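You operate a simulated robot arm through the tools that you are given. There is no shell and no other tool.

You run a simulated robot arm. Do the job below in one go: nothing can be reset, and whatever is moved stays where it is left.

TASK
Put the terminal marked CALL in the clamped box, screw the grey lid down, then free the clamp.

It is judged by the outcome, as a careful person would: the job done as asked, and still so three seconds after it is handed in. It fails if anything else is knocked over, pushed out of place, dropped, spilled or broken. Lids that push on must go on centred and level and be pressed home; caps that screw on are set level and turned clockwise until they are tight.

THE ROBOT
A 7-joint arm with a two-finger parallel gripper, fixed in place. Base frame: the origin is at the foot of the arm, x ahead of it, y to its left, z up; the work surface is at about z = 0. Lengths are in m, angles in rad, forces in N, time in s.
With the tool pointing down near the work surface it reaches from about 0.26 to 0.68 m from the base axis. Its first joint turns from -2.897 to 2.897 rad. Payload 2.5 kg.
The TCP is the grasp point between the finger pads, 0.03 m short of the fingertips. In the tool frame z runs along the fingers and y along their closing line. The gripper opens to 0.094 m. The fingers are 0.028 m wide and 0.01 m thick; the gripper's body (0.05 by 0.096 m) begins 0.055 m behind the TCP.
Orientation is told as [roll, pitch, yaw] about the base's x, y, z axes, in that order, counted from this pose: with the fingers straight down and closing along the base's y, the tool's x points along the base's -x, its y along +y and its z along -z.

THE INTERFACE
- The arm moves only by the tool step_arm. Its arguments are lists of equal length, an entry for each row: "dp": the shift along the tool's x, y, z in units of 250 mm (1.0 is 250 mm), a list of three; "delta_rot": the turn, a rotation vector about the tool's x, y, z in units of 90 degrees (1.0 is 90 degrees), a list of three; "hand": the finger opening in m, from 0 to 0.094. In form: {"dp": [[x, y, z], ...], "delta_rot": [[wx, wy, wz], ...], "hand": [hand, ...]}. A call has 1 to 20 rows; each row is the pose to reach, as a shift and turn from the pose commanded when the call began, along the tool's axes at that moment. A call with a number of a shift or a turn outside -1 to 1 is refused whole. Each row takes 0.2 s and may step no farther than 0.05 m and 0.15 rad from the row before; otherwise, or with a gripper value out of range, the whole call is refused. A pose out of reach is approached as far as the arm can. The call stops where the force on the tool passes 60 N (or 10 N more than at its start, if that is more) or the arm is blocked; 0.2 s more then pass. Each finger travels about 0.072 m/s and halts on what it meets, pressing with about 34 N; the grip force reading is that of the motor and also rises with nothing between the fingers. The clock runs only during rows and for 0.2 s after the last one: add rows that repeat a pose to give the fingers time. The reply holds the time, the measured pose of the TCP, the force on the tool along the base axes, the opening and the grip force, in the units named above and with some noise, with the torque about the TCP (base axes, N m) and any sound that the robot's microphone picked up, and new pictures: "views" is both (left out), scene, wrist or none.
- Cameras (640 x 400 px; columns grow to the right, rows downward): "scene" is fixed at [0.2198, -0.5013, 0.7555]; the picture's right is [0.96, -0.28, 0.00], its down [-0.19, -0.63, -0.75] and it looks along [0.21, 0.72, -0.66] (base axes); focal length 338 px, centre (320, 200). "wrist" rides on the gripper at [0.076, 0.014, -0.102] in the tool frame; the picture's right is [-0.18, 0.98, 0.00], its down [-0.75, -0.14, -0.64] and it looks along [-0.63, -0.12, 0.77] (tool axes); focal length 243 px, centre (320, 200). There is no depth. A picture from a camera that has moved, and an enlarged one, comes with that camera's place and axes in the base frame and with its lens.
- zoom(camera, box): a new picture of the part [left, top, right, bottom] of that camera's present view, enlarged. It takes no simulated time.
- finish_job(): hands the job in; it is judged then, once.

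Places have to be worked out from the pictures, the camera data and where the tool is seen. Open the gripper and draw the arm clear of the work before you hand the job in, unless the task says otherwise.

The tools are called after "Emit:" by a JSON object that holds its "op" and its "data". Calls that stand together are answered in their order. step_arm: Moves the arm, as the interface text tells. Its arguments: {"type":"object","properties":{"dp":{"type":"array","items":{"type":"array","items":{"type":"number"}}},"delta_rot":{"type":"array","items":{"type":"array","items":{"type":"number"}}},"hand":{"type":"array","items":{"type":"number"}},"views":{"type":"string","enum":["both","scene","wrist","none"]}},"required":["dp","delta_rot","hand"]} The other tools are called the same way: zoom (camera, box) takes an enlarged picture of a part of a camera's view; finish_job () hands the job in.

At the start:

```text
time_s: 0.0
tcp_pos: [0.4665, -0.0719, 0.3891]
ee_rot: [0.001, 0.001, -0.001]
contact_force: [-0.7, -0.3, 0.1]
moment: [-0.03, -0.04, 0.0]
opening: 0.0941
gripper_force: 0.1
```

scene: 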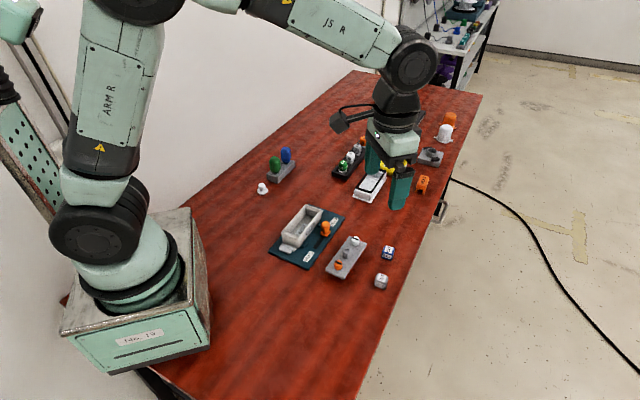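
wrist: 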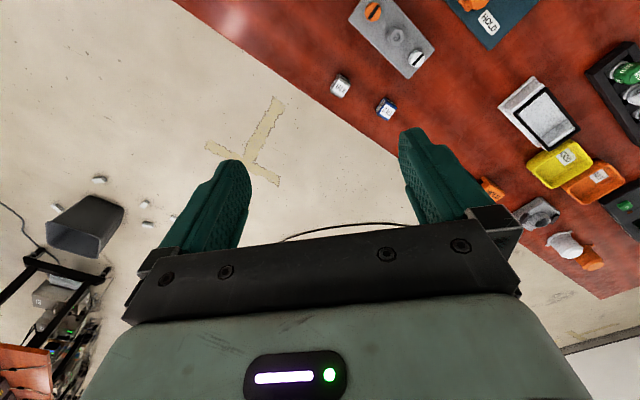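

I'll begin by zooming into the scene to identify the box, clamp, terminals, lids and screws.

Emit:
{"op": "zoom", "data": {"camera": "scene", "box": [250, 190, 410, 290]}}

Emit:
{"op": "zoom", "data": {"camera": "scene", "box": [320, 100, 480, 200]}}

Emit:
{"op": "zoom", "data": {"camera": "wrist", "box": [320, 0, 640, 200]}}

Emit:
{"op": "zoom", "data": {"camera": "wrist", "box": [480, 100, 640, 300]}}

```text
4.00 times, centred on (330, 240) of scene
camera zoom: at [0.2198, -0.5013, 0.7555], right [0.96, -0.28, 0.0], down [-0.19, -0.63, -0.75], along [0.21, 0.72, -0.66], focal length 1353 px, centre (280, 40)
```

zoom: 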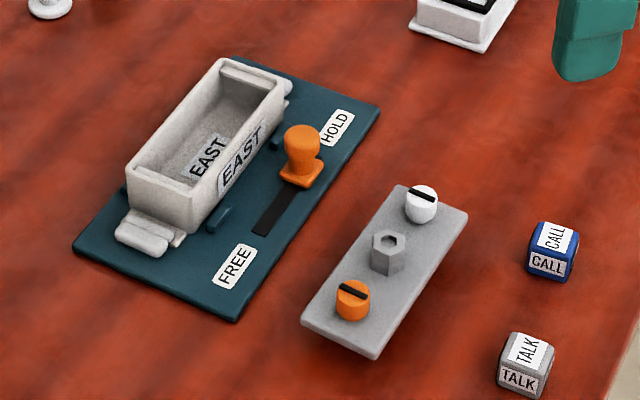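

```text
4.00 times, centred on (400, 150) of scene
camera zoom: at [0.2198, -0.5013, 0.7555], right [0.96, -0.28, 0.0], down [-0.19, -0.63, -0.75], along [0.21, 0.72, -0.66], focal length 1353 px, centre (0, 400)
```

zoom: 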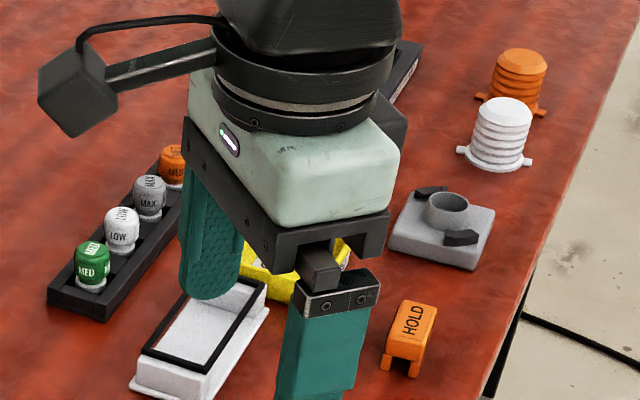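

```text
2.00 times, centred on (480, 100) of wrist
camera zoom: at [0.3899, -0.0592, 0.4903], right [0.18, 0.98, 0.0], down [0.75, -0.14, 0.64], along [0.63, -0.12, -0.77], focal length 485 px, centre (0, 400)
```

zoom: 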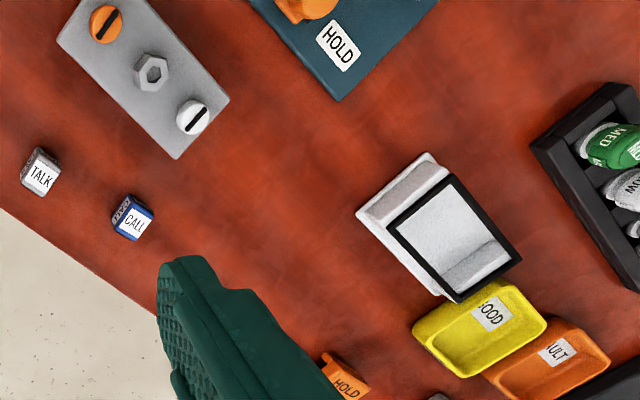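

```text
2.00 times, centred on (560, 200) of wrist
camera zoom: at [0.3899, -0.0592, 0.4903], right [0.18, 0.98, 0.0], down [0.75, -0.14, 0.64], along [0.63, -0.12, -0.77], focal length 485 px, centre (-160, 200)
```

zoom: 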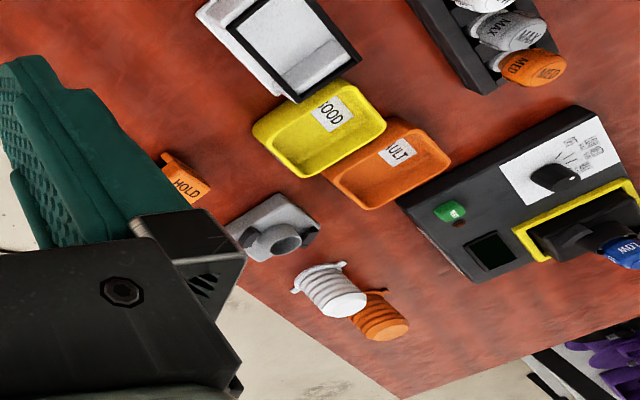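

The clamp board with box "EAST" (slider at HOLD) is near (0.37, 0.20), the grey plate with two slotted screws and a hex boss is near (0.46, 0.06), and the CALL cube is near (0.578, 0.04). I'll move the arm up and left to look closer with the wrist camera.

Emit:
{"op": "step_arm", "data": {"dp": [[0.091, 0.115, 0.093], [0.182, 0.229, 0.185], [0.273, 0.344, 0.278], [0.364, 0.459, 0.371], [0.455, 0.573, 0.463], [0.546, 0.688, 0.556], [0.546, 0.688, 0.556]], "delta_rot": [[0, 0, 0], [0, 0, 0], [0, 0, 0], [0, 0, 0], [0, 0, 0], [0, 0, 0], [0, 0, 0]], "hand": [0.094, 0.094, 0.094, 0.094, 0.094, 0.094, 0.094]}}

```text
time_s: 1.6
tcp_pos: [0.3307, 0.1009, 0.247]
ee_rot: [0.001, 0.0, -0.001]
contact_force: [-0.6, 0.2, -0.3]
moment: [0.01, 0.03, -0.07]
opening: 0.094
gripper_force: 0.0
camera wrist: at [0.2544, 0.1133, 0.3503], right [0.18, 0.98, 0.0], down [0.75, -0.14, 0.64], along [0.63, -0.12, -0.77], focal length 243 px, centre (320, 200)
```

scene: 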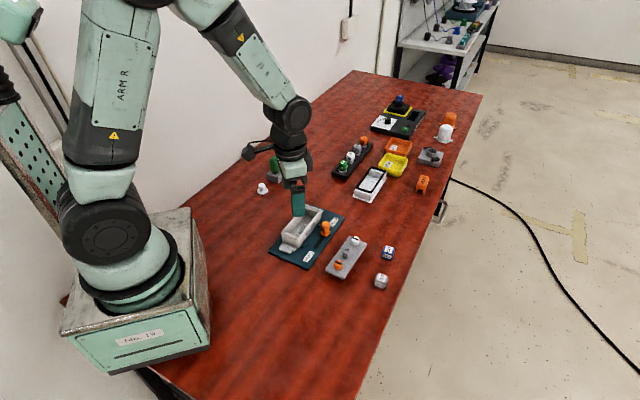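
wrist: 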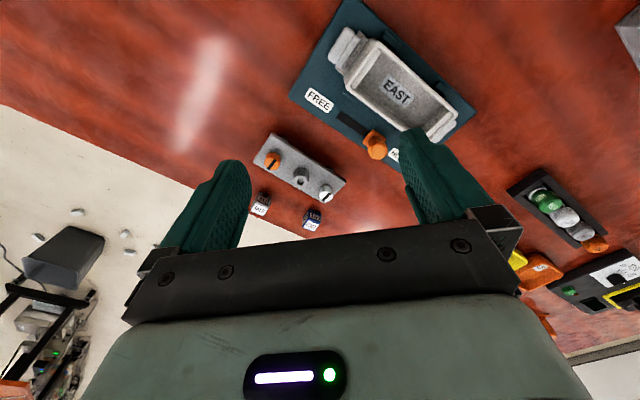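

Emit:
{"op": "zoom", "data": {"camera": "wrist", "box": [280, 0, 480, 160]}}

Emit:
{"op": "zoom", "data": {"camera": "wrist", "box": [240, 120, 360, 240]}}

Emit:
{"op": "zoom", "data": {"camera": "scene", "box": [320, 90, 460, 210]}}

Emit:
{"op": "zoom", "data": {"camera": "scene", "box": [250, 140, 350, 220]}}

Emit:
{"op": "zoom", "data": {"camera": "scene", "box": [320, 230, 400, 290]}}

```text
2.50 times, centred on (380, 80) of wrist
camera zoom: at [0.2544, 0.1133, 0.3503], right [0.18, 0.98, 0.0], down [0.75, -0.14, 0.64], along [0.63, -0.12, -0.77], focal length 606 px, centre (170, 500)
```

zoom: 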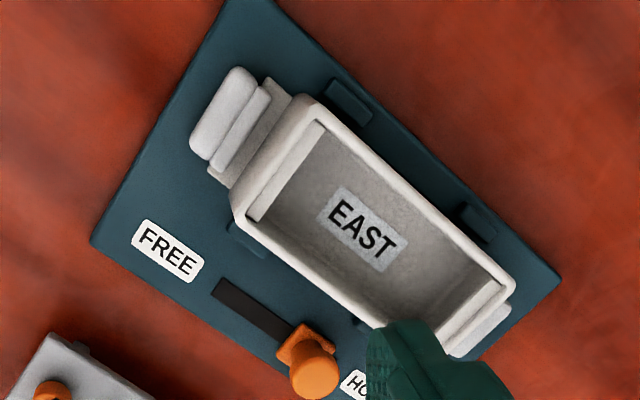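

```text
3.33 times, centred on (300, 180) of wrist
camera zoom: at [0.2544, 0.1133, 0.3503], right [0.18, 0.98, 0.0], down [0.75, -0.14, 0.64], along [0.63, -0.12, -0.77], focal length 809 px, centre (387, 267)
```

zoom: 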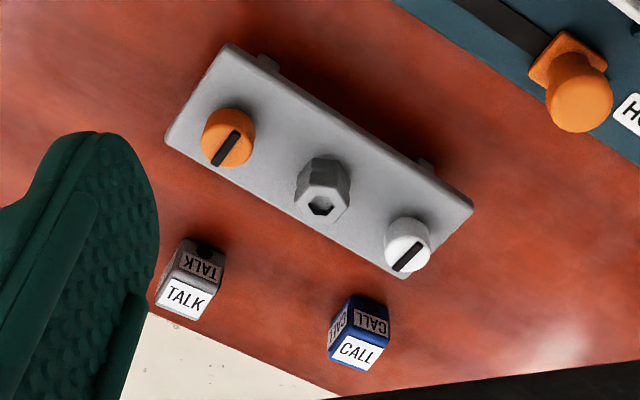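

```text
3.33 times, centred on (390, 150) of scene
camera zoom: at [0.2198, -0.5013, 0.7555], right [0.96, -0.28, 0.0], down [-0.19, -0.63, -0.75], along [0.21, 0.72, -0.66], focal length 1128 px, centre (87, 367)
```

zoom: 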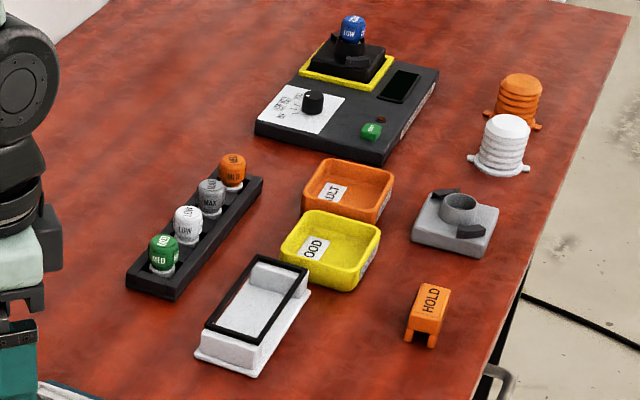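

```text
5.00 times, centred on (300, 180) of scene
camera zoom: at [0.2198, -0.5013, 0.7555], right [0.96, -0.28, 0.0], down [-0.19, -0.63, -0.75], along [0.21, 0.72, -0.66], focal length 1691 px, centre (420, 300)
```

zoom: 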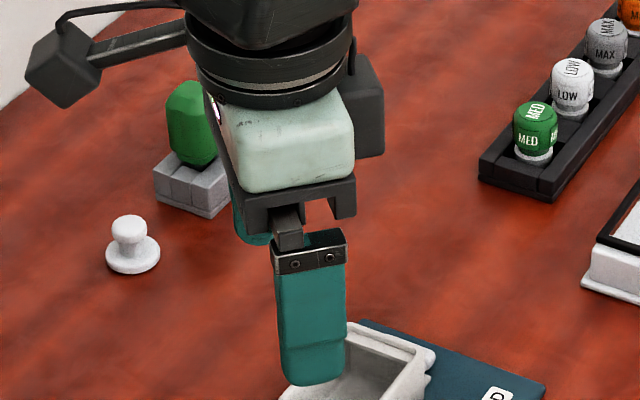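

```text
6.67 times, centred on (360, 260) of scene
camera zoom: at [0.2198, -0.5013, 0.7555], right [0.96, -0.28, 0.0], down [-0.19, -0.63, -0.75], along [0.21, 0.72, -0.66], focal length 2255 px, centre (53, -200)
```

zoom: 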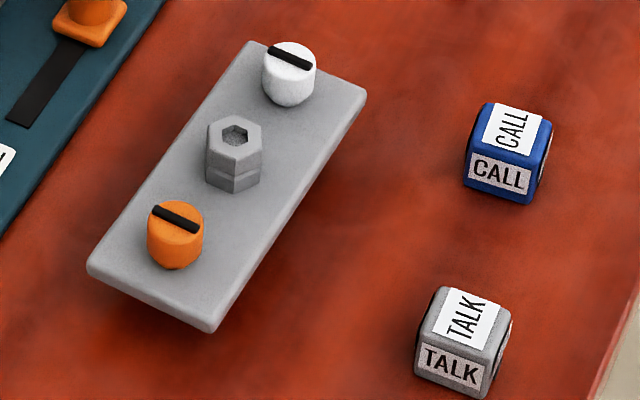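

The grey plate looks like the lid with two slotted screws and a hex grip; I'll lower the wrist camera for a closer look at it.

Emit:
{"op": "step_arm", "data": {"dp": [[-0.041, -0.027, 0.129], [-0.082, -0.054, 0.258], [-0.124, -0.081, 0.387], [-0.165, -0.108, 0.516], [-0.165, -0.108, 0.516]], "delta_rot": [[0, 0, 0], [0, 0, 0], [0, 0, 0], [0, 0, 0], [0, 0, 0]], "hand": [0.094, 0.094, 0.094, 0.094, 0.094]}}

Emit:
{"op": "zoom", "data": {"camera": "wrist", "box": [220, 80, 420, 240]}}

Emit:
{"op": "zoom", "data": {"camera": "wrist", "box": [340, 0, 560, 160]}}

```text
time_s: 2.8
tcp_pos: [0.3726, 0.0741, 0.118]
ee_rot: [0.0, -0.001, 0.0]
contact_force: [-0.8, 0.0, -0.3]
moment: [0.04, 0.03, -0.01]
opening: 0.094
gripper_force: 0.0
camera wrist: at [0.2959, 0.0867, 0.2204], right [0.18, 0.98, 0.0], down [0.75, -0.14, 0.64], along [0.63, -0.12, -0.77], focal length 243 px, centre (320, 200)
```

scene: 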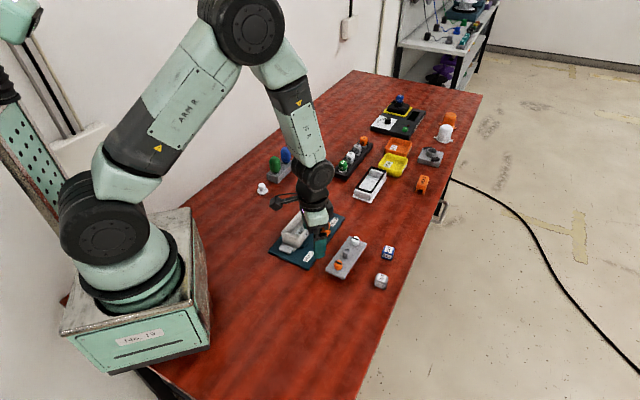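
wrist: 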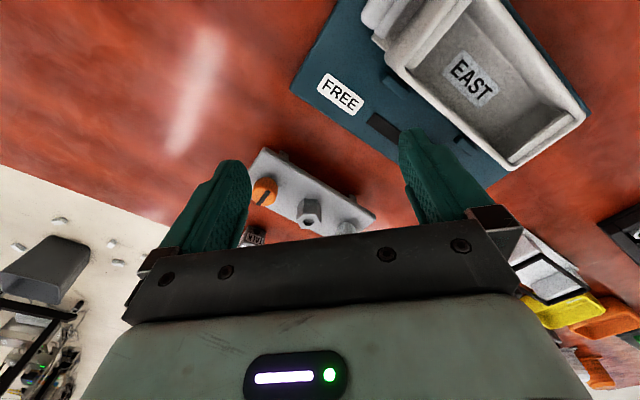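

```text
2.50 times, centred on (320, 160) of wrist
camera zoom: at [0.2959, 0.0867, 0.2204], right [0.18, 0.98, 0.0], down [0.75, -0.14, 0.64], along [0.63, -0.12, -0.77], focal length 606 px, centre (320, 300)
```

zoom: 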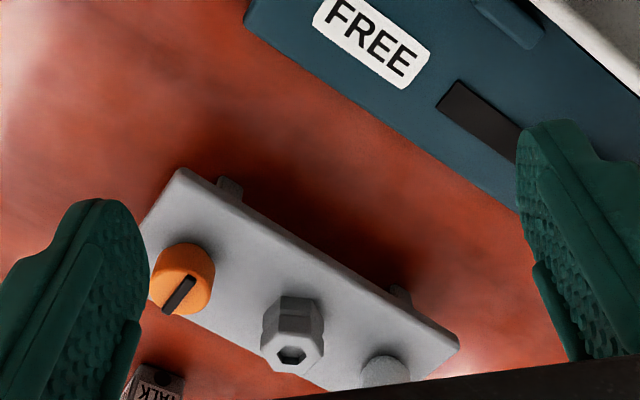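

```text
2.50 times, centred on (450, 80) of wrist
camera zoom: at [0.2959, 0.0867, 0.2204], right [0.18, 0.98, 0.0], down [0.75, -0.14, 0.64], along [0.63, -0.12, -0.77], focal length 606 px, centre (-5, 500)
```

zoom: 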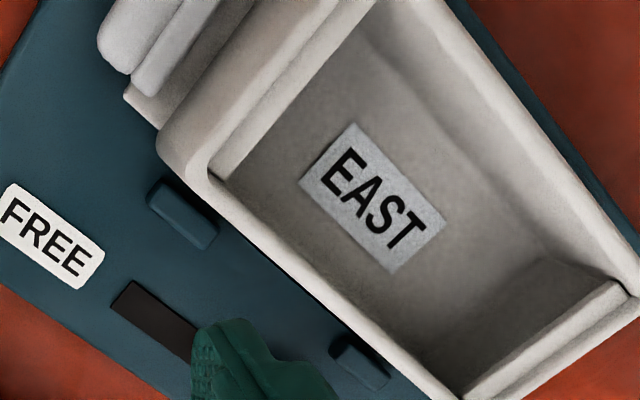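

I'll zoom more on the lid's underside edge and the box from the fixed scene camera.

Emit:
{"op": "zoom", "data": {"camera": "scene", "box": [322, 230, 372, 280]}}

Emit:
{"op": "zoom", "data": {"camera": "scene", "box": [265, 200, 345, 272]}}

Emit:
{"op": "zoom", "data": {"camera": "scene", "box": [370, 235, 400, 295]}}

```text
8.00 times, centred on (347, 255) of scene
camera zoom: at [0.2198, -0.5013, 0.7555], right [0.96, -0.28, 0.0], down [-0.19, -0.63, -0.75], along [0.21, 0.72, -0.66], focal length 2706 px, centre (104, -240)
```

zoom: 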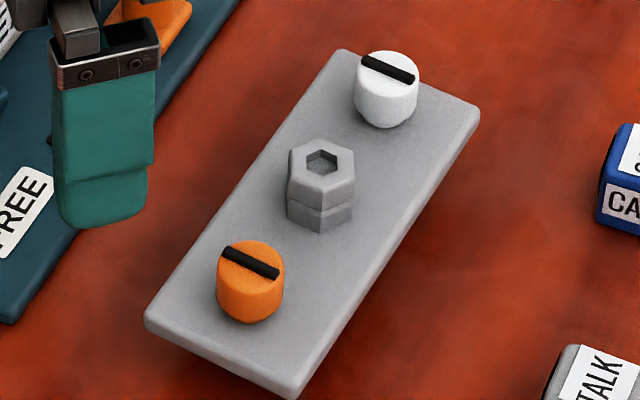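

```text
5.56 times, centred on (305, 236) of scene
camera zoom: at [0.2198, -0.5013, 0.7555], right [0.96, -0.28, 0.0], down [-0.19, -0.63, -0.75], along [0.21, 0.72, -0.66], focal length 1879 px, centre (403, 0)
```

zoom: 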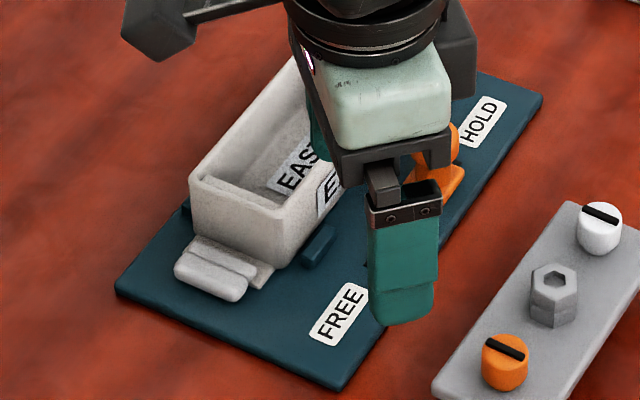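

```text
6.67 times, centred on (385, 265) of scene
camera zoom: at [0.2198, -0.5013, 0.7555], right [0.96, -0.28, 0.0], down [-0.19, -0.63, -0.75], along [0.21, 0.72, -0.66], focal length 2255 px, centre (-113, -233)
```

zoom: 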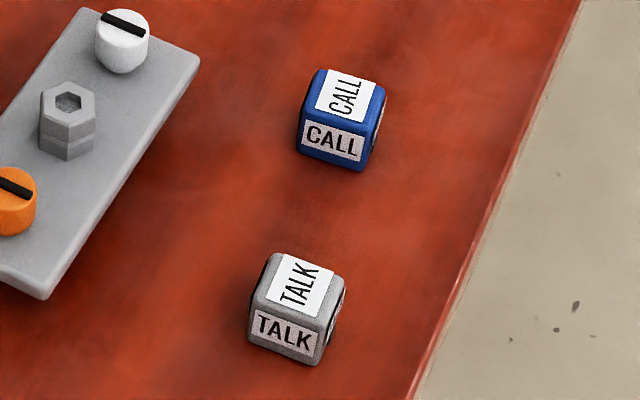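

The lid seems raised on small posts. I'll tilt the wrist camera to see the lid's side profile and the box's depth.

Emit:
{"op": "step_arm", "data": {"dp": [[0.04, 0.0, 0.03], [0.08, 0.0, 0.06], [0.12, 0.0, 0.09], [0.16, 0.0, 0.12], [0.16, 0, 0.12]], "delta_rot": [[0, -0.085, 0], [0, -0.17, 0], [0, -0.255, 0], [0, -0.335, 0], [0, -0.335, 0]], "hand": [0.094, 0.094, 0.094, 0.094, 0.094]}}

Emit:
{"op": "zoom", "data": {"camera": "wrist", "box": [220, 60, 420, 220]}}

```text
time_s: 4.0
tcp_pos: [0.3312, 0.0718, 0.089]
ee_rot: [0.001, -0.528, 0.003]
contact_force: [0.1, -0.4, 0.0]
moment: [-0.01, 0.0, 0.03]
opening: 0.0942
gripper_force: 0.1
camera wrist: at [0.2133, 0.0849, 0.1392], right [0.16, 0.98, 0.09], down [0.33, -0.14, 0.93], along [0.93, -0.12, -0.34], focal length 243 px, centre (320, 200)
```

scene: 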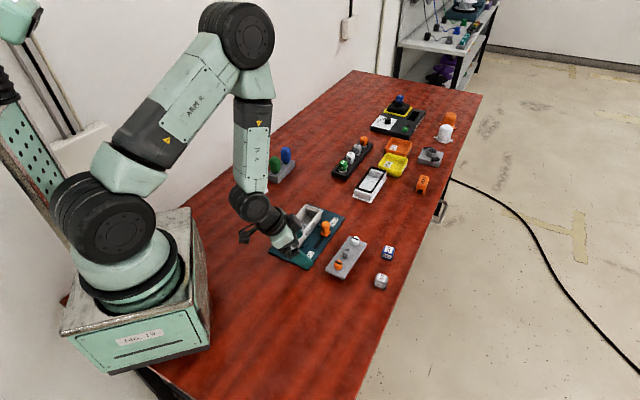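
wrist: 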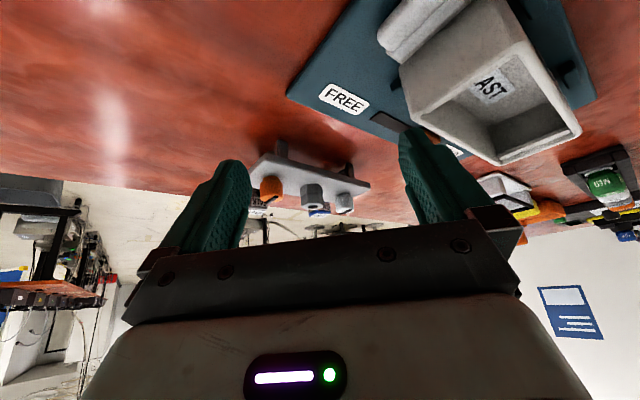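

```text
2.50 times, centred on (320, 140) of wrist
camera zoom: at [0.2133, 0.0849, 0.1392], right [0.16, 0.98, 0.09], down [0.33, -0.14, 0.93], along [0.93, -0.12, -0.34], focal length 606 px, centre (320, 350)
```

zoom: 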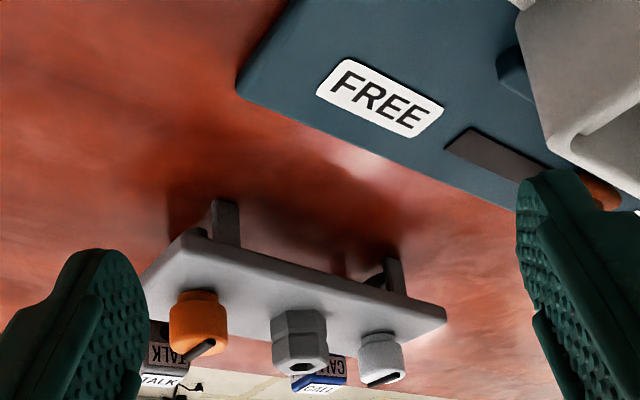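

Emit:
{"op": "zoom", "data": {"camera": "wrist", "box": [255, 120, 375, 220]}}

Emit:
{"op": "zoom", "data": {"camera": "wrist", "box": [380, 0, 600, 180]}}

```text
4.00 times, centred on (315, 170) of wrist
camera zoom: at [0.2133, 0.0849, 0.1392], right [0.16, 0.98, 0.09], down [0.33, -0.14, 0.93], along [0.93, -0.12, -0.34], focal length 970 px, centre (340, 320)
```

zoom: 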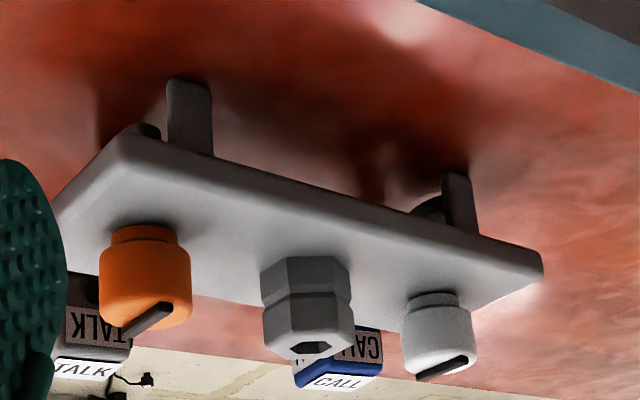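

```text
2.22 times, centred on (490, 90) of wrist
camera zoom: at [0.2133, 0.0849, 0.1392], right [0.16, 0.98, 0.09], down [0.33, -0.14, 0.93], along [0.93, -0.12, -0.34], focal length 539 px, centre (-58, 444)
```

zoom: 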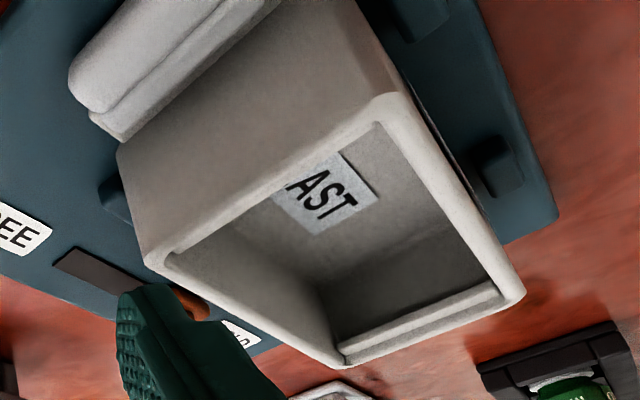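

The lid top is at z≈0.03, standing on legs/posts about 2 cm tall, and the box rim is at z≈0.05. I'll first handle the CALL cube: straighten up and rise, then move above the cube.

Emit:
{"op": "step_arm", "data": {"dp": [[-0.078, 0, -0.093], [-0.156, 0, -0.187], [-0.233, 0, -0.28], [-0.311, 0, -0.374], [-0.311, 0, -0.374]], "delta_rot": [[0, 0.084, 0], [0, 0.168, 0], [0, 0.252, 0], [0, 0.336, 0], [0, 0.336, 0]], "hand": [0.094, 0.094, 0.094, 0.094, 0.094], "views": "none"}}

```text
time_s: 5.2
tcp_pos: [0.3516, 0.0707, 0.2104]
ee_rot: [0.002, 0.003, 0.001]
contact_force: [-0.2, 0.2, -0.5]
moment: [-0.05, -0.01, 0.02]
opening: 0.0941
gripper_force: 0.1
```

Upright again at z=0.21. I'll move above and slightly short of the CALL cube, yawing to line up with its faces.

Emit:
{"op": "step_arm", "data": {"dp": [[-0.142, -0.016, 0.04], [-0.285, -0.032, 0.08], [-0.427, -0.048, 0.12], [-0.57, -0.064, 0.16], [-0.712, -0.08, 0.2], [-0.712, -0.08, 0.2]], "delta_rot": [[0, 0, 0.084], [0, 0, 0.168], [0, 0, 0.252], [0, 0, 0.336], [0, 0, 0.419], [0, 0, 0.419]], "hand": [0.094, 0.094, 0.094, 0.094, 0.094, 0.094]}}

Emit:
{"op": "zoom", "data": {"camera": "wrist", "box": [220, 60, 420, 220]}}

```text
time_s: 6.6
tcp_pos: [0.5305, 0.0513, 0.161]
ee_rot: [-0.003, 0.002, -0.659]
contact_force: [-1.2, -0.2, 0.1]
moment: [-0.02, 0.02, 0.04]
opening: 0.094
gripper_force: 0.1
camera wrist: at [0.478, 0.1096, 0.2633], right [0.75, 0.66, 0.0], down [0.51, -0.57, 0.64], along [0.42, -0.48, -0.77], focal length 243 px, centre (320, 200)
```

scene: 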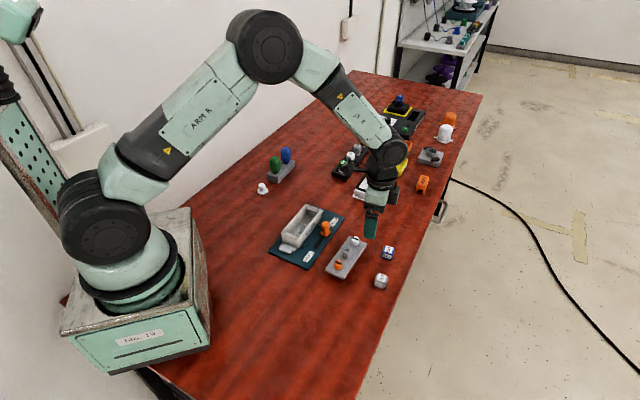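
wrist: 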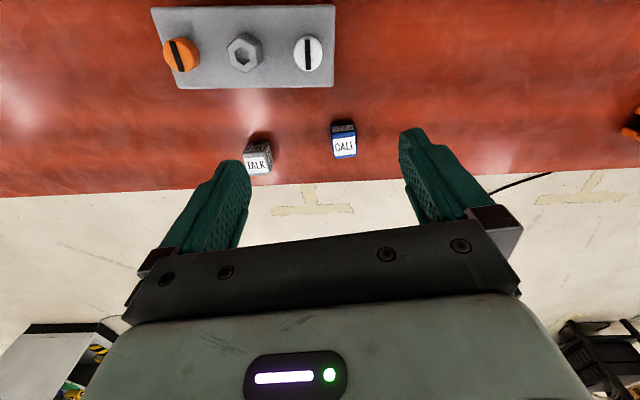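

```text
2.50 times, centred on (320, 140) of wrist
camera zoom: at [0.478, 0.1096, 0.2633], right [0.75, 0.66, 0.0], down [0.51, -0.57, 0.64], along [0.42, -0.48, -0.77], focal length 606 px, centre (320, 350)
```

zoom: 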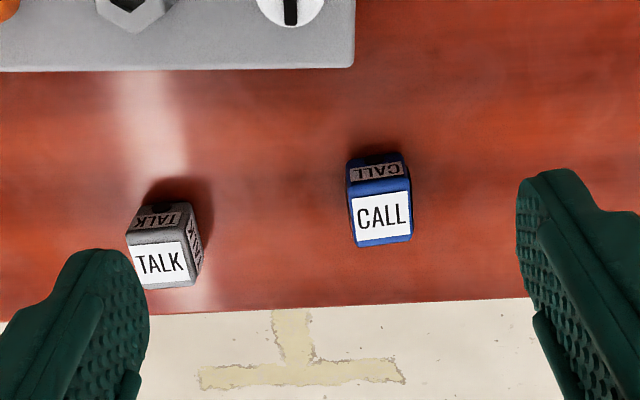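

CALL cube's top centre computes to about (0.5765, 0.036), side ≈ 0.027 m, faces at about 49°. I'll move over it with a partially opened gripper, stopping a little above.

Emit:
{"op": "step_arm", "data": {"dp": [[-0.092, 0.032, 0.06], [-0.184, 0.064, 0.16], [-0.184, 0.064, 0.28], [-0.184, 0.064, 0.36], [-0.184, 0.064, 0.36]], "delta_rot": [[0, 0, 0.016], [0, 0, 0.0325], [0, 0, 0.0325], [0, 0, 0.0325], [0, 0, 0.0325]], "hand": [0.06, 0.06, 0.06, 0.06, 0.06]}}

Emit:
{"op": "zoom", "data": {"camera": "scene", "box": [350, 210, 430, 290]}}

Emit:
{"op": "zoom", "data": {"camera": "wrist", "box": [220, 80, 420, 240]}}

```text
time_s: 7.8
tcp_pos: [0.5749, 0.0374, 0.0681]
ee_rot: [0.0, 0.002, -0.708]
contact_force: [-0.3, 0.0, 0.1]
moment: [-0.01, 0.02, -0.02]
opening: 0.0601
gripper_force: 0.1
camera wrist: at [0.5264, 0.0956, 0.1716], right [0.78, 0.63, 0.0], down [0.48, -0.6, 0.64], along [0.4, -0.5, -0.77], focal length 243 px, centre (320, 200)
```

scene: 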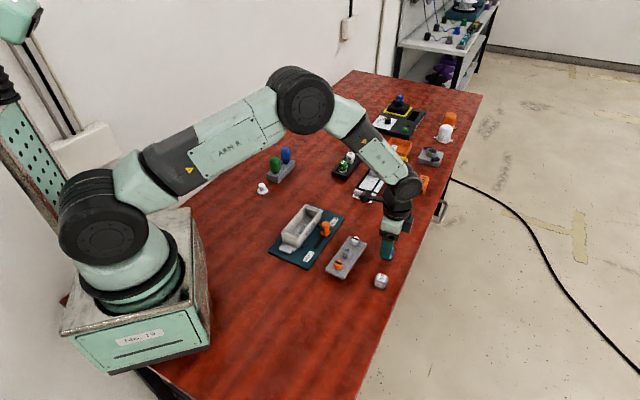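
wrist: 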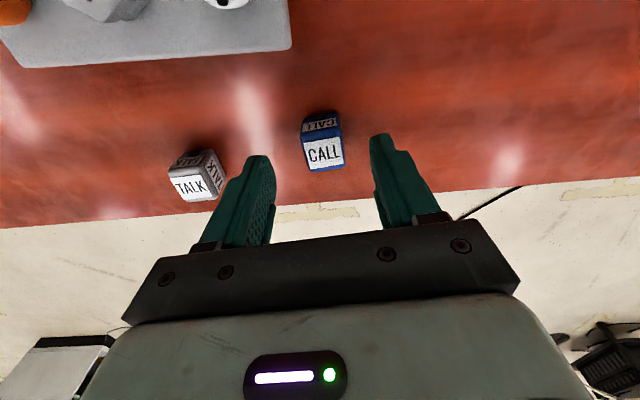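

```text
5.00 times, centred on (390, 250) of scene
camera zoom: at [0.2198, -0.5013, 0.7555], right [0.96, -0.28, 0.0], down [-0.19, -0.63, -0.75], along [0.21, 0.72, -0.66], focal length 1691 px, centre (-30, -50)
```

zoom: 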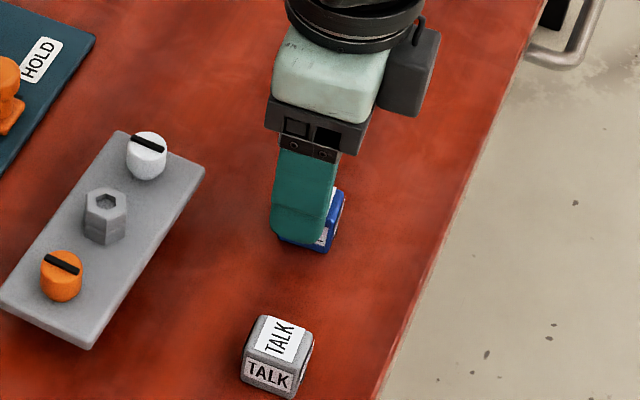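

```text
2.50 times, centred on (320, 160) of wrist
camera zoom: at [0.5264, 0.0956, 0.1716], right [0.78, 0.63, 0.0], down [0.48, -0.6, 0.64], along [0.4, -0.5, -0.77], focal length 606 px, centre (320, 300)
```

zoom: 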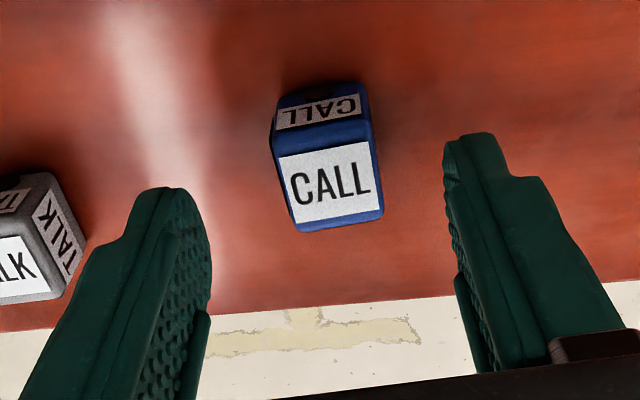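

The cube sits between the fingers, with a ~4 mm offset along tool x. I'll nudge, descend to tips ~6 mm above the table, and close.

Emit:
{"op": "step_arm", "data": {"dp": [[-0.016, 0, 0.06], [-0.016, 0, 0.13], [-0.016, 0, 0.13], [-0.016, 0, 0.13], [-0.016, 0, 0.13], [-0.016, 0, 0.13], [-0.016, 0, 0.13]], "delta_rot": [[0, 0, -0.02], [0, 0, -0.02], [0, 0, -0.02], [0, 0, -0.02], [0, 0, -0.02], [0, 0, -0.02], [0, 0, -0.02]], "hand": [0.06, 0.06, 0.06, 0.02, 0.02, 0.02, 0.02]}}

Emit:
{"op": "zoom", "data": {"camera": "wrist", "box": [220, 80, 420, 240]}}

```text
time_s: 9.4
tcp_pos: [0.5768, 0.035, 0.0365]
ee_rot: [-0.002, 0.001, -0.676]
contact_force: [0.1, 0.6, 0.0]
moment: [0.03, -0.02, 0.01]
opening: 0.0248
gripper_force: 33.6
camera wrist: at [0.527, 0.0925, 0.1393], right [0.76, 0.65, 0.0], down [0.5, -0.58, 0.64], along [0.42, -0.49, -0.77], focal length 243 px, centre (320, 200)
```

scene: 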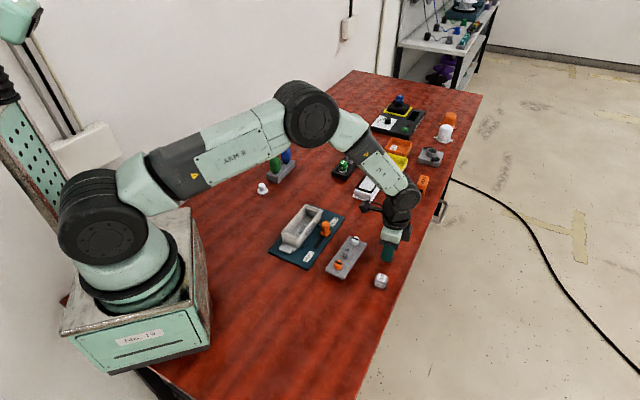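
wrist: 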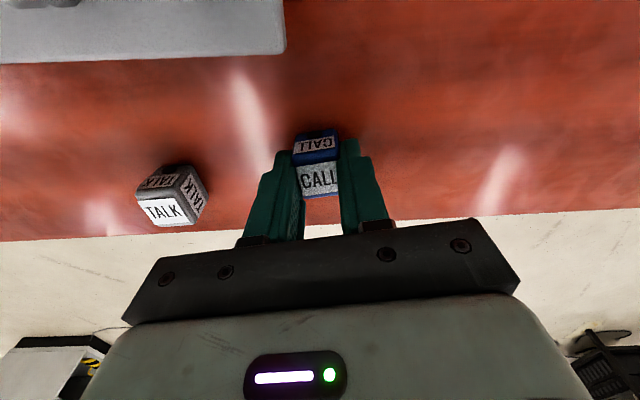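

```text
2.50 times, centred on (320, 160) of wrist
camera zoom: at [0.527, 0.0925, 0.1393], right [0.76, 0.65, 0.0], down [0.5, -0.58, 0.64], along [0.42, -0.49, -0.77], focal length 606 px, centre (320, 300)
```

zoom: 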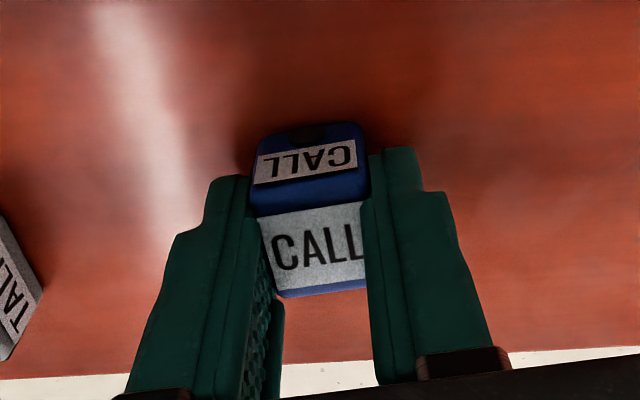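

CALL is gripped (opening 0.0248). I'll lift it straight up and carry it part way towards the box.

Emit:
{"op": "step_arm", "data": {"dp": [[0, 0, -0.1], [0, 0, -0.28], [0, 0, -0.46], [0.15, -0.01, -0.55], [0.33, -0.02, -0.55], [0.51, -0.03, -0.55], [0.6, -0.035, -0.55], [0.6, -0.035, -0.55]], "delta_rot": [[0, 0, 0], [0, 0, 0], [0, 0, 0], [0, 0, 0.04], [0, 0, 0.085], [0, 0, 0.085], [0, 0, 0.085], [0, 0, 0.085]], "hand": [0.02, 0.02, 0.02, 0.02, 0.02, 0.02, 0.02, 0.02]}}

Emit:
{"op": "zoom", "data": {"camera": "wrist", "box": [200, 0, 440, 192]}}

```text
time_s: 11.2
tcp_pos: [0.4568, 0.1207, 0.1757]
ee_rot: [-0.002, 0.001, -0.811]
contact_force: [-0.6, 0.1, -0.5]
moment: [0.01, 0.02, 0.01]
opening: 0.0246
gripper_force: 33.4
camera wrist: at [0.4145, 0.1851, 0.2784], right [0.84, 0.54, 0.0], down [0.42, -0.64, 0.64], along [0.35, -0.54, -0.77], focal length 243 px, centre (320, 200)
```

scene: 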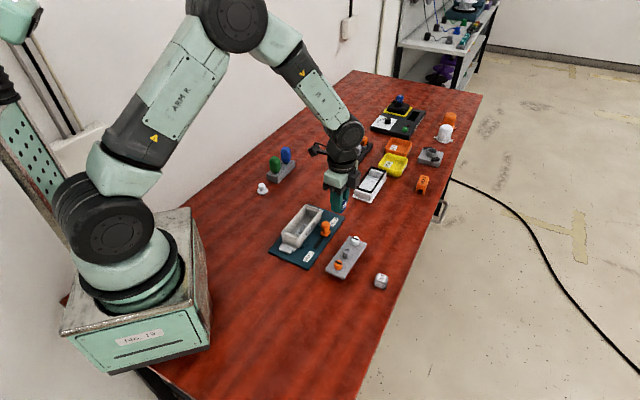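
wrist: 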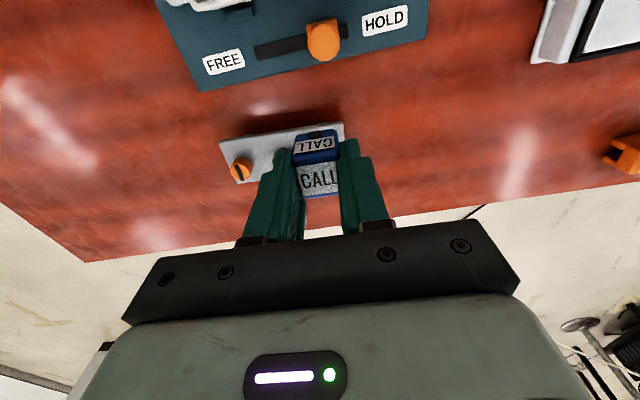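

```text
2.08 times, centred on (320, 96) of wrist
camera zoom: at [0.4145, 0.1851, 0.2784], right [0.84, 0.54, 0.0], down [0.42, -0.64, 0.64], along [0.35, -0.54, -0.77], focal length 506 px, centre (320, 417)
```

zoom: 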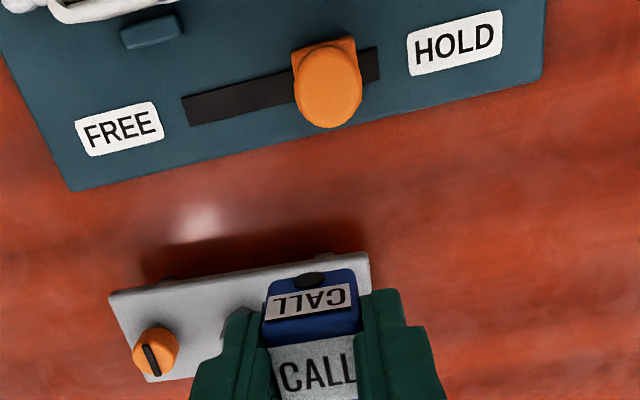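

Cube held firmly. I'll continue to above the box centre at the same height and check alignment with the wrist camera.

Emit:
{"op": "step_arm", "data": {"dp": [[0.15, -0.025, 0], [0.3, -0.05, 0], [0.457, -0.0726, 0], [0.457, -0.0726, 0]], "delta_rot": [[0, 0, 0], [0, 0, 0], [0, 0, 0], [0, 0, 0]], "hand": [0.02, 0.02, 0.02, 0.02]}}

Emit:
{"op": "zoom", "data": {"camera": "wrist", "box": [200, 20, 440, 212]}}

Emit:
{"op": "zoom", "data": {"camera": "scene", "box": [265, 190, 355, 275]}}

```text
time_s: 12.2
tcp_pos: [0.3639, 0.1931, 0.175]
ee_rot: [-0.001, 0.002, -0.811]
contact_force: [0.0, -0.4, 0.0]
moment: [0.02, 0.02, 0.03]
opening: 0.0246
gripper_force: 34.2
camera wrist: at [0.3216, 0.2559, 0.277], right [0.84, 0.54, 0.0], down [0.42, -0.64, 0.64], along [0.35, -0.54, -0.77], focal length 243 px, centre (320, 200)
```

scene: 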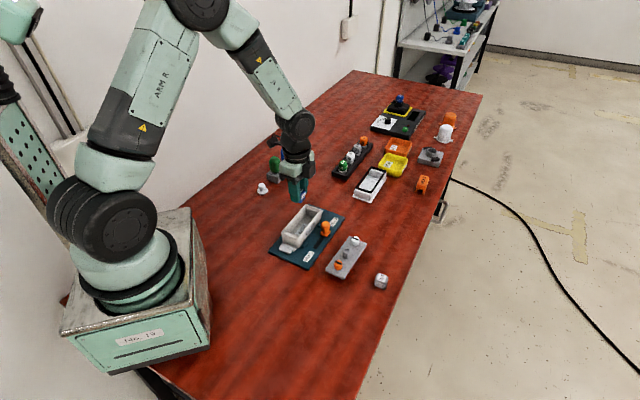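
wrist: 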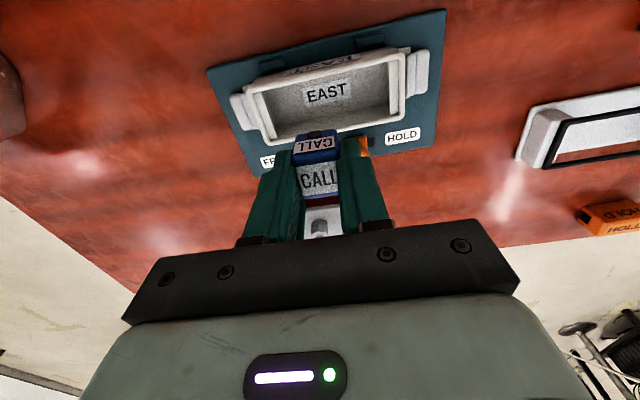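

```text
2.08 times, centred on (320, 116) of wrist
camera zoom: at [0.3216, 0.2559, 0.277], right [0.84, 0.54, 0.0], down [0.42, -0.64, 0.64], along [0.35, -0.54, -0.77], focal length 506 px, centre (320, 375)
```

zoom: 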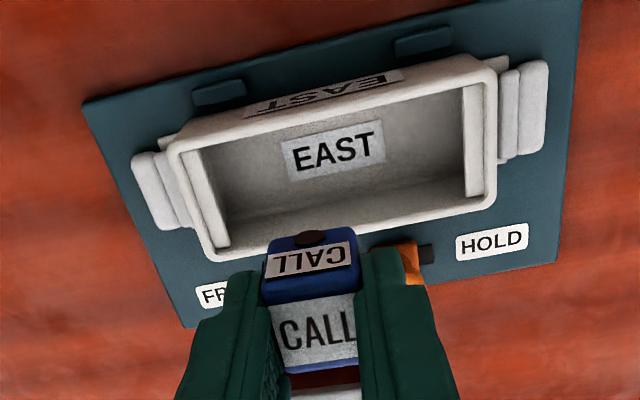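

```text
4.71 times, centred on (310, 232) of scene
camera zoom: at [0.2198, -0.5013, 0.7555], right [0.96, -0.28, 0.0], down [-0.19, -0.63, -0.75], along [0.21, 0.72, -0.66], focal length 1592 px, centre (367, 47)
```

zoom: 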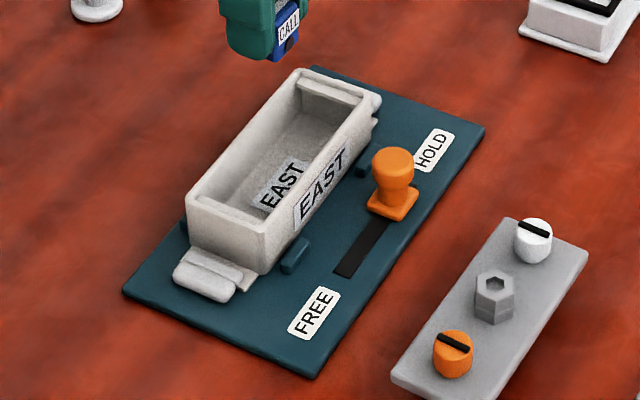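

From the wrist view the box rim centre is about (0.368, 0.196), long axis ≈45°. I'll trim the position and lower until the cube is just above the rim, then check.

Emit:
{"op": "step_arm", "data": {"dp": [[-0.004, 0.018, 0.1], [-0.004, 0.018, 0.2], [-0.004, 0.018, 0.3], [-0.004, 0.018, 0.3]], "delta_rot": [[0, 0, -0.017], [0, 0, -0.017], [0, 0, -0.017], [0, 0, -0.017]], "hand": [0.02, 0.02, 0.02, 0.02]}}

Emit:
{"op": "zoom", "data": {"camera": "wrist", "box": [200, 40, 440, 232]}}

Emit:
{"op": "zoom", "data": {"camera": "scene", "box": [265, 190, 355, 275]}}

```text
time_s: 13.2
tcp_pos: [0.3691, 0.1943, 0.1002]
ee_rot: [0.0, 0.0, -0.784]
contact_force: [0.9, -0.7, -1.1]
moment: [-0.03, -0.01, 0.01]
opening: 0.0246
gripper_force: 34.0
camera wrist: at [0.324, 0.2572, 0.2022], right [0.82, 0.57, 0.0], down [0.43, -0.63, 0.64], along [0.36, -0.53, -0.77], focal length 243 px, centre (320, 200)
```

scene: 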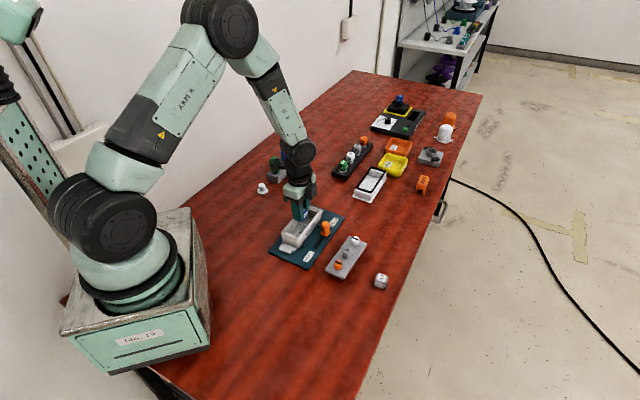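
wrist: 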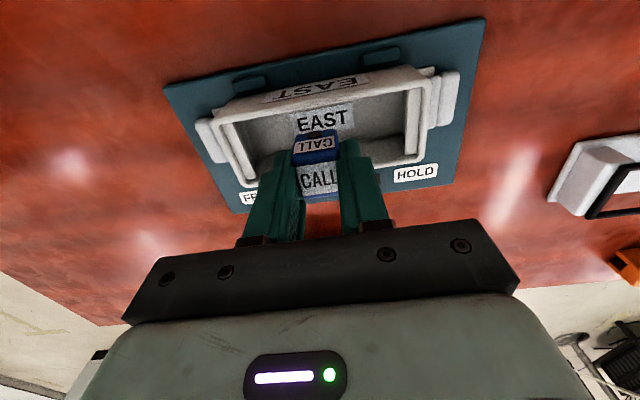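

```text
2.08 times, centred on (320, 136) of wrist
camera zoom: at [0.324, 0.2572, 0.2022], right [0.82, 0.57, 0.0], down [0.43, -0.63, 0.64], along [0.36, -0.53, -0.77], focal length 506 px, centre (320, 333)
```

zoom: 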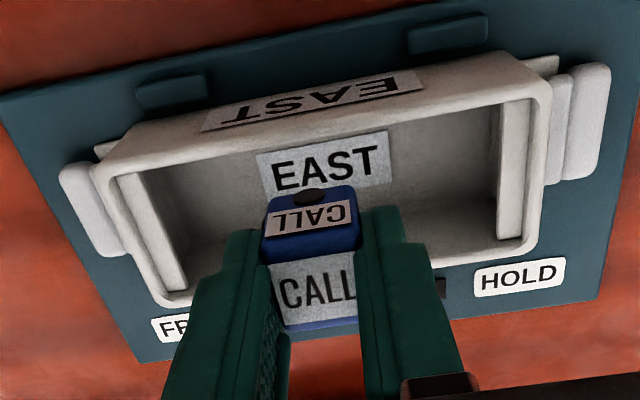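

```text
4.71 times, centred on (310, 232) of scene
camera zoom: at [0.2198, -0.5013, 0.7555], right [0.96, -0.28, 0.0], down [-0.19, -0.63, -0.75], along [0.21, 0.72, -0.66], focal length 1592 px, centre (367, 47)
```

zoom: 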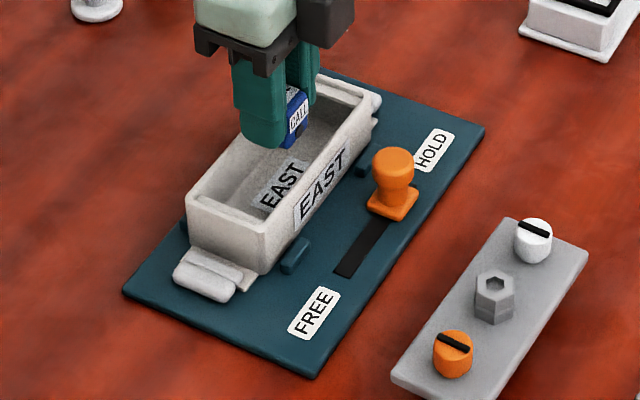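

Rim centre confirmed at (0.3684, 0.1965) at 45°. The cube is well inside the opening; I'll lower it into the box in a gentle descent.

Emit:
{"op": "step_arm", "data": {"dp": [[0.008, 0.003, 0.05], [0.008, 0.003, 0.1], [0.008, 0.003, 0.14], [0.008, 0.003, 0.16], [0.008, 0.003, 0.16]], "delta_rot": [[0, 0, 0], [0, 0, 0], [0, 0, 0], [0, 0, 0], [0, 0, 0]], "hand": [0.02, 0.02, 0.02, 0.02, 0.02]}}

Emit:
{"op": "zoom", "data": {"camera": "wrist", "box": [200, 40, 440, 232]}}

Emit:
{"op": "zoom", "data": {"camera": "scene", "box": [265, 190, 355, 275]}}

```text
time_s: 14.4
tcp_pos: [0.3689, 0.1969, 0.0588]
ee_rot: [-0.003, 0.002, -0.785]
contact_force: [-0.2, 0.3, -0.1]
moment: [0.02, 0.0, 0.02]
opening: 0.0247
gripper_force: 33.9
camera wrist: at [0.3239, 0.2591, 0.1616], right [0.82, 0.57, 0.0], down [0.43, -0.63, 0.64], along [0.36, -0.53, -0.77], focal length 243 px, centre (320, 200)
```

scene: 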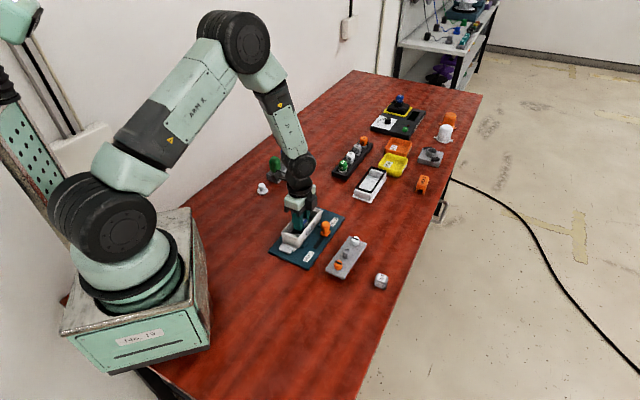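
wrist: 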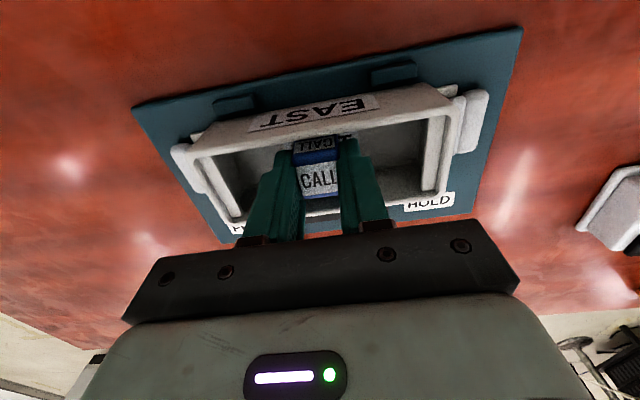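

```text
2.08 times, centred on (320, 136) of wrist
camera zoom: at [0.3239, 0.2591, 0.1616], right [0.82, 0.57, 0.0], down [0.43, -0.63, 0.64], along [0.36, -0.53, -0.77], focal length 506 px, centre (320, 333)
```

zoom: 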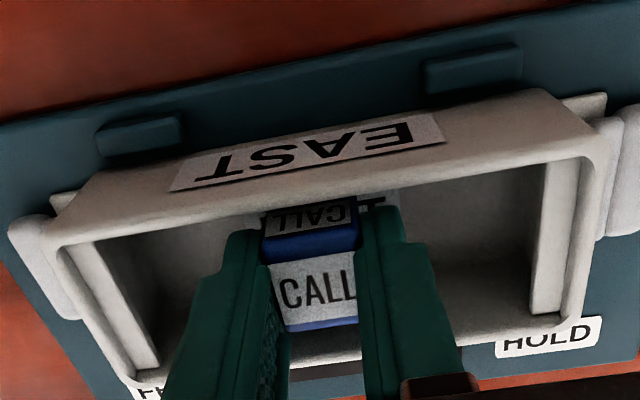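

```text
4.71 times, centred on (310, 232) of scene
camera zoom: at [0.2198, -0.5013, 0.7555], right [0.96, -0.28, 0.0], down [-0.19, -0.63, -0.75], along [0.21, 0.72, -0.66], focal length 1592 px, centre (367, 47)
```

zoom: 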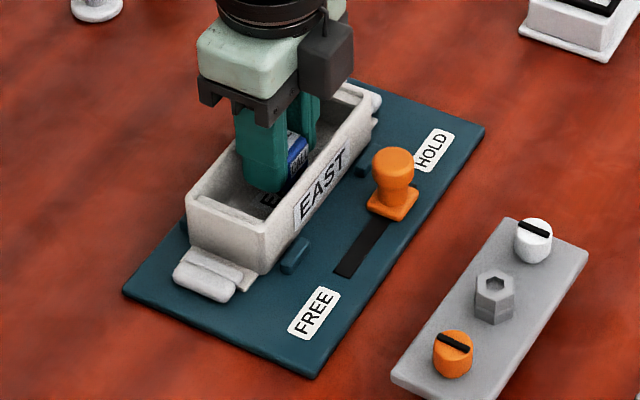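

No contact yet with the cube bottom near z≈0.022. I'll continue down in 1.5 mm steps.

Emit:
{"op": "step_arm", "data": {"dp": [[0, 0, 0.006], [0, 0, 0.012], [0, 0, 0.018], [0, 0, 0.018]], "delta_rot": [[0, 0, 0], [0, 0, 0], [0, 0, 0], [0, 0, 0]], "hand": [0.02, 0.02, 0.02, 0.02], "views": "none"}}

```text
time_s: 15.4
tcp_pos: [0.368, 0.196, 0.0561]
ee_rot: [-0.001, 0.002, -0.784]
contact_force: [-0.3, -0.1, -0.1]
moment: [-0.01, -0.02, 0.01]
opening: 0.0249
gripper_force: 33.9
```

Emit:
{"op": "step_arm", "data": {"dp": [[0, 0, 0.005], [0, 0, 0.01], [0, 0, 0.014], [0, 0, 0.014]], "delta_rot": [[0, 0, 0], [0, 0, 0], [0, 0, 0], [0, 0, 0]], "hand": [0.02, 0.02, 0.02, 0.02], "views": "none"}}

```text
time_s: 16.4
tcp_pos: [0.3663, 0.1971, 0.0518]
ee_rot: [-0.001, 0.001, -0.784]
contact_force: [0.8, 1.2, -0.6]
moment: [-0.01, 0.01, -0.01]
opening: 0.0247
gripper_force: 34.3
```

Still no contact (TCP z 0.052, force under 1.5 N). I'll step down another 3 mm.

Emit:
{"op": "step_arm", "data": {"dp": [[0, 0, 0.004], [0, 0, 0.008], [0, 0, 0.012], [0, 0, 0.012]], "delta_rot": [[0, 0, 0], [0, 0, 0], [0, 0, 0], [0, 0, 0]], "hand": [0.02, 0.02, 0.02, 0.02], "views": "none"}}

```text
time_s: 17.4
tcp_pos: [0.3671, 0.1966, 0.0494]
ee_rot: [-0.001, 0.001, -0.782]
contact_force: [0.7, -0.4, -0.6]
moment: [-0.02, 0.01, -0.01]
opening: 0.0249
gripper_force: 33.4
```

No contact at TCP z 0.049. I'll keep stepping down gently by another 3 mm.

Emit:
{"op": "step_arm", "data": {"dp": [[0, 0, 0.004], [0, 0, 0.008], [0, 0, 0.012], [0, 0, 0.012]], "delta_rot": [[0, 0, 0], [0, 0, 0], [0, 0, 0], [0, 0, 0]], "hand": [0.02, 0.02, 0.02, 0.02], "views": "none"}}

```text
time_s: 18.4
tcp_pos: [0.3679, 0.1973, 0.0471]
ee_rot: [-0.001, 0.001, -0.784]
contact_force: [-2.7, -6.2, 28.2]
moment: [-0.22, 0.15, -0.03]
opening: 0.0248
gripper_force: 34.8
```

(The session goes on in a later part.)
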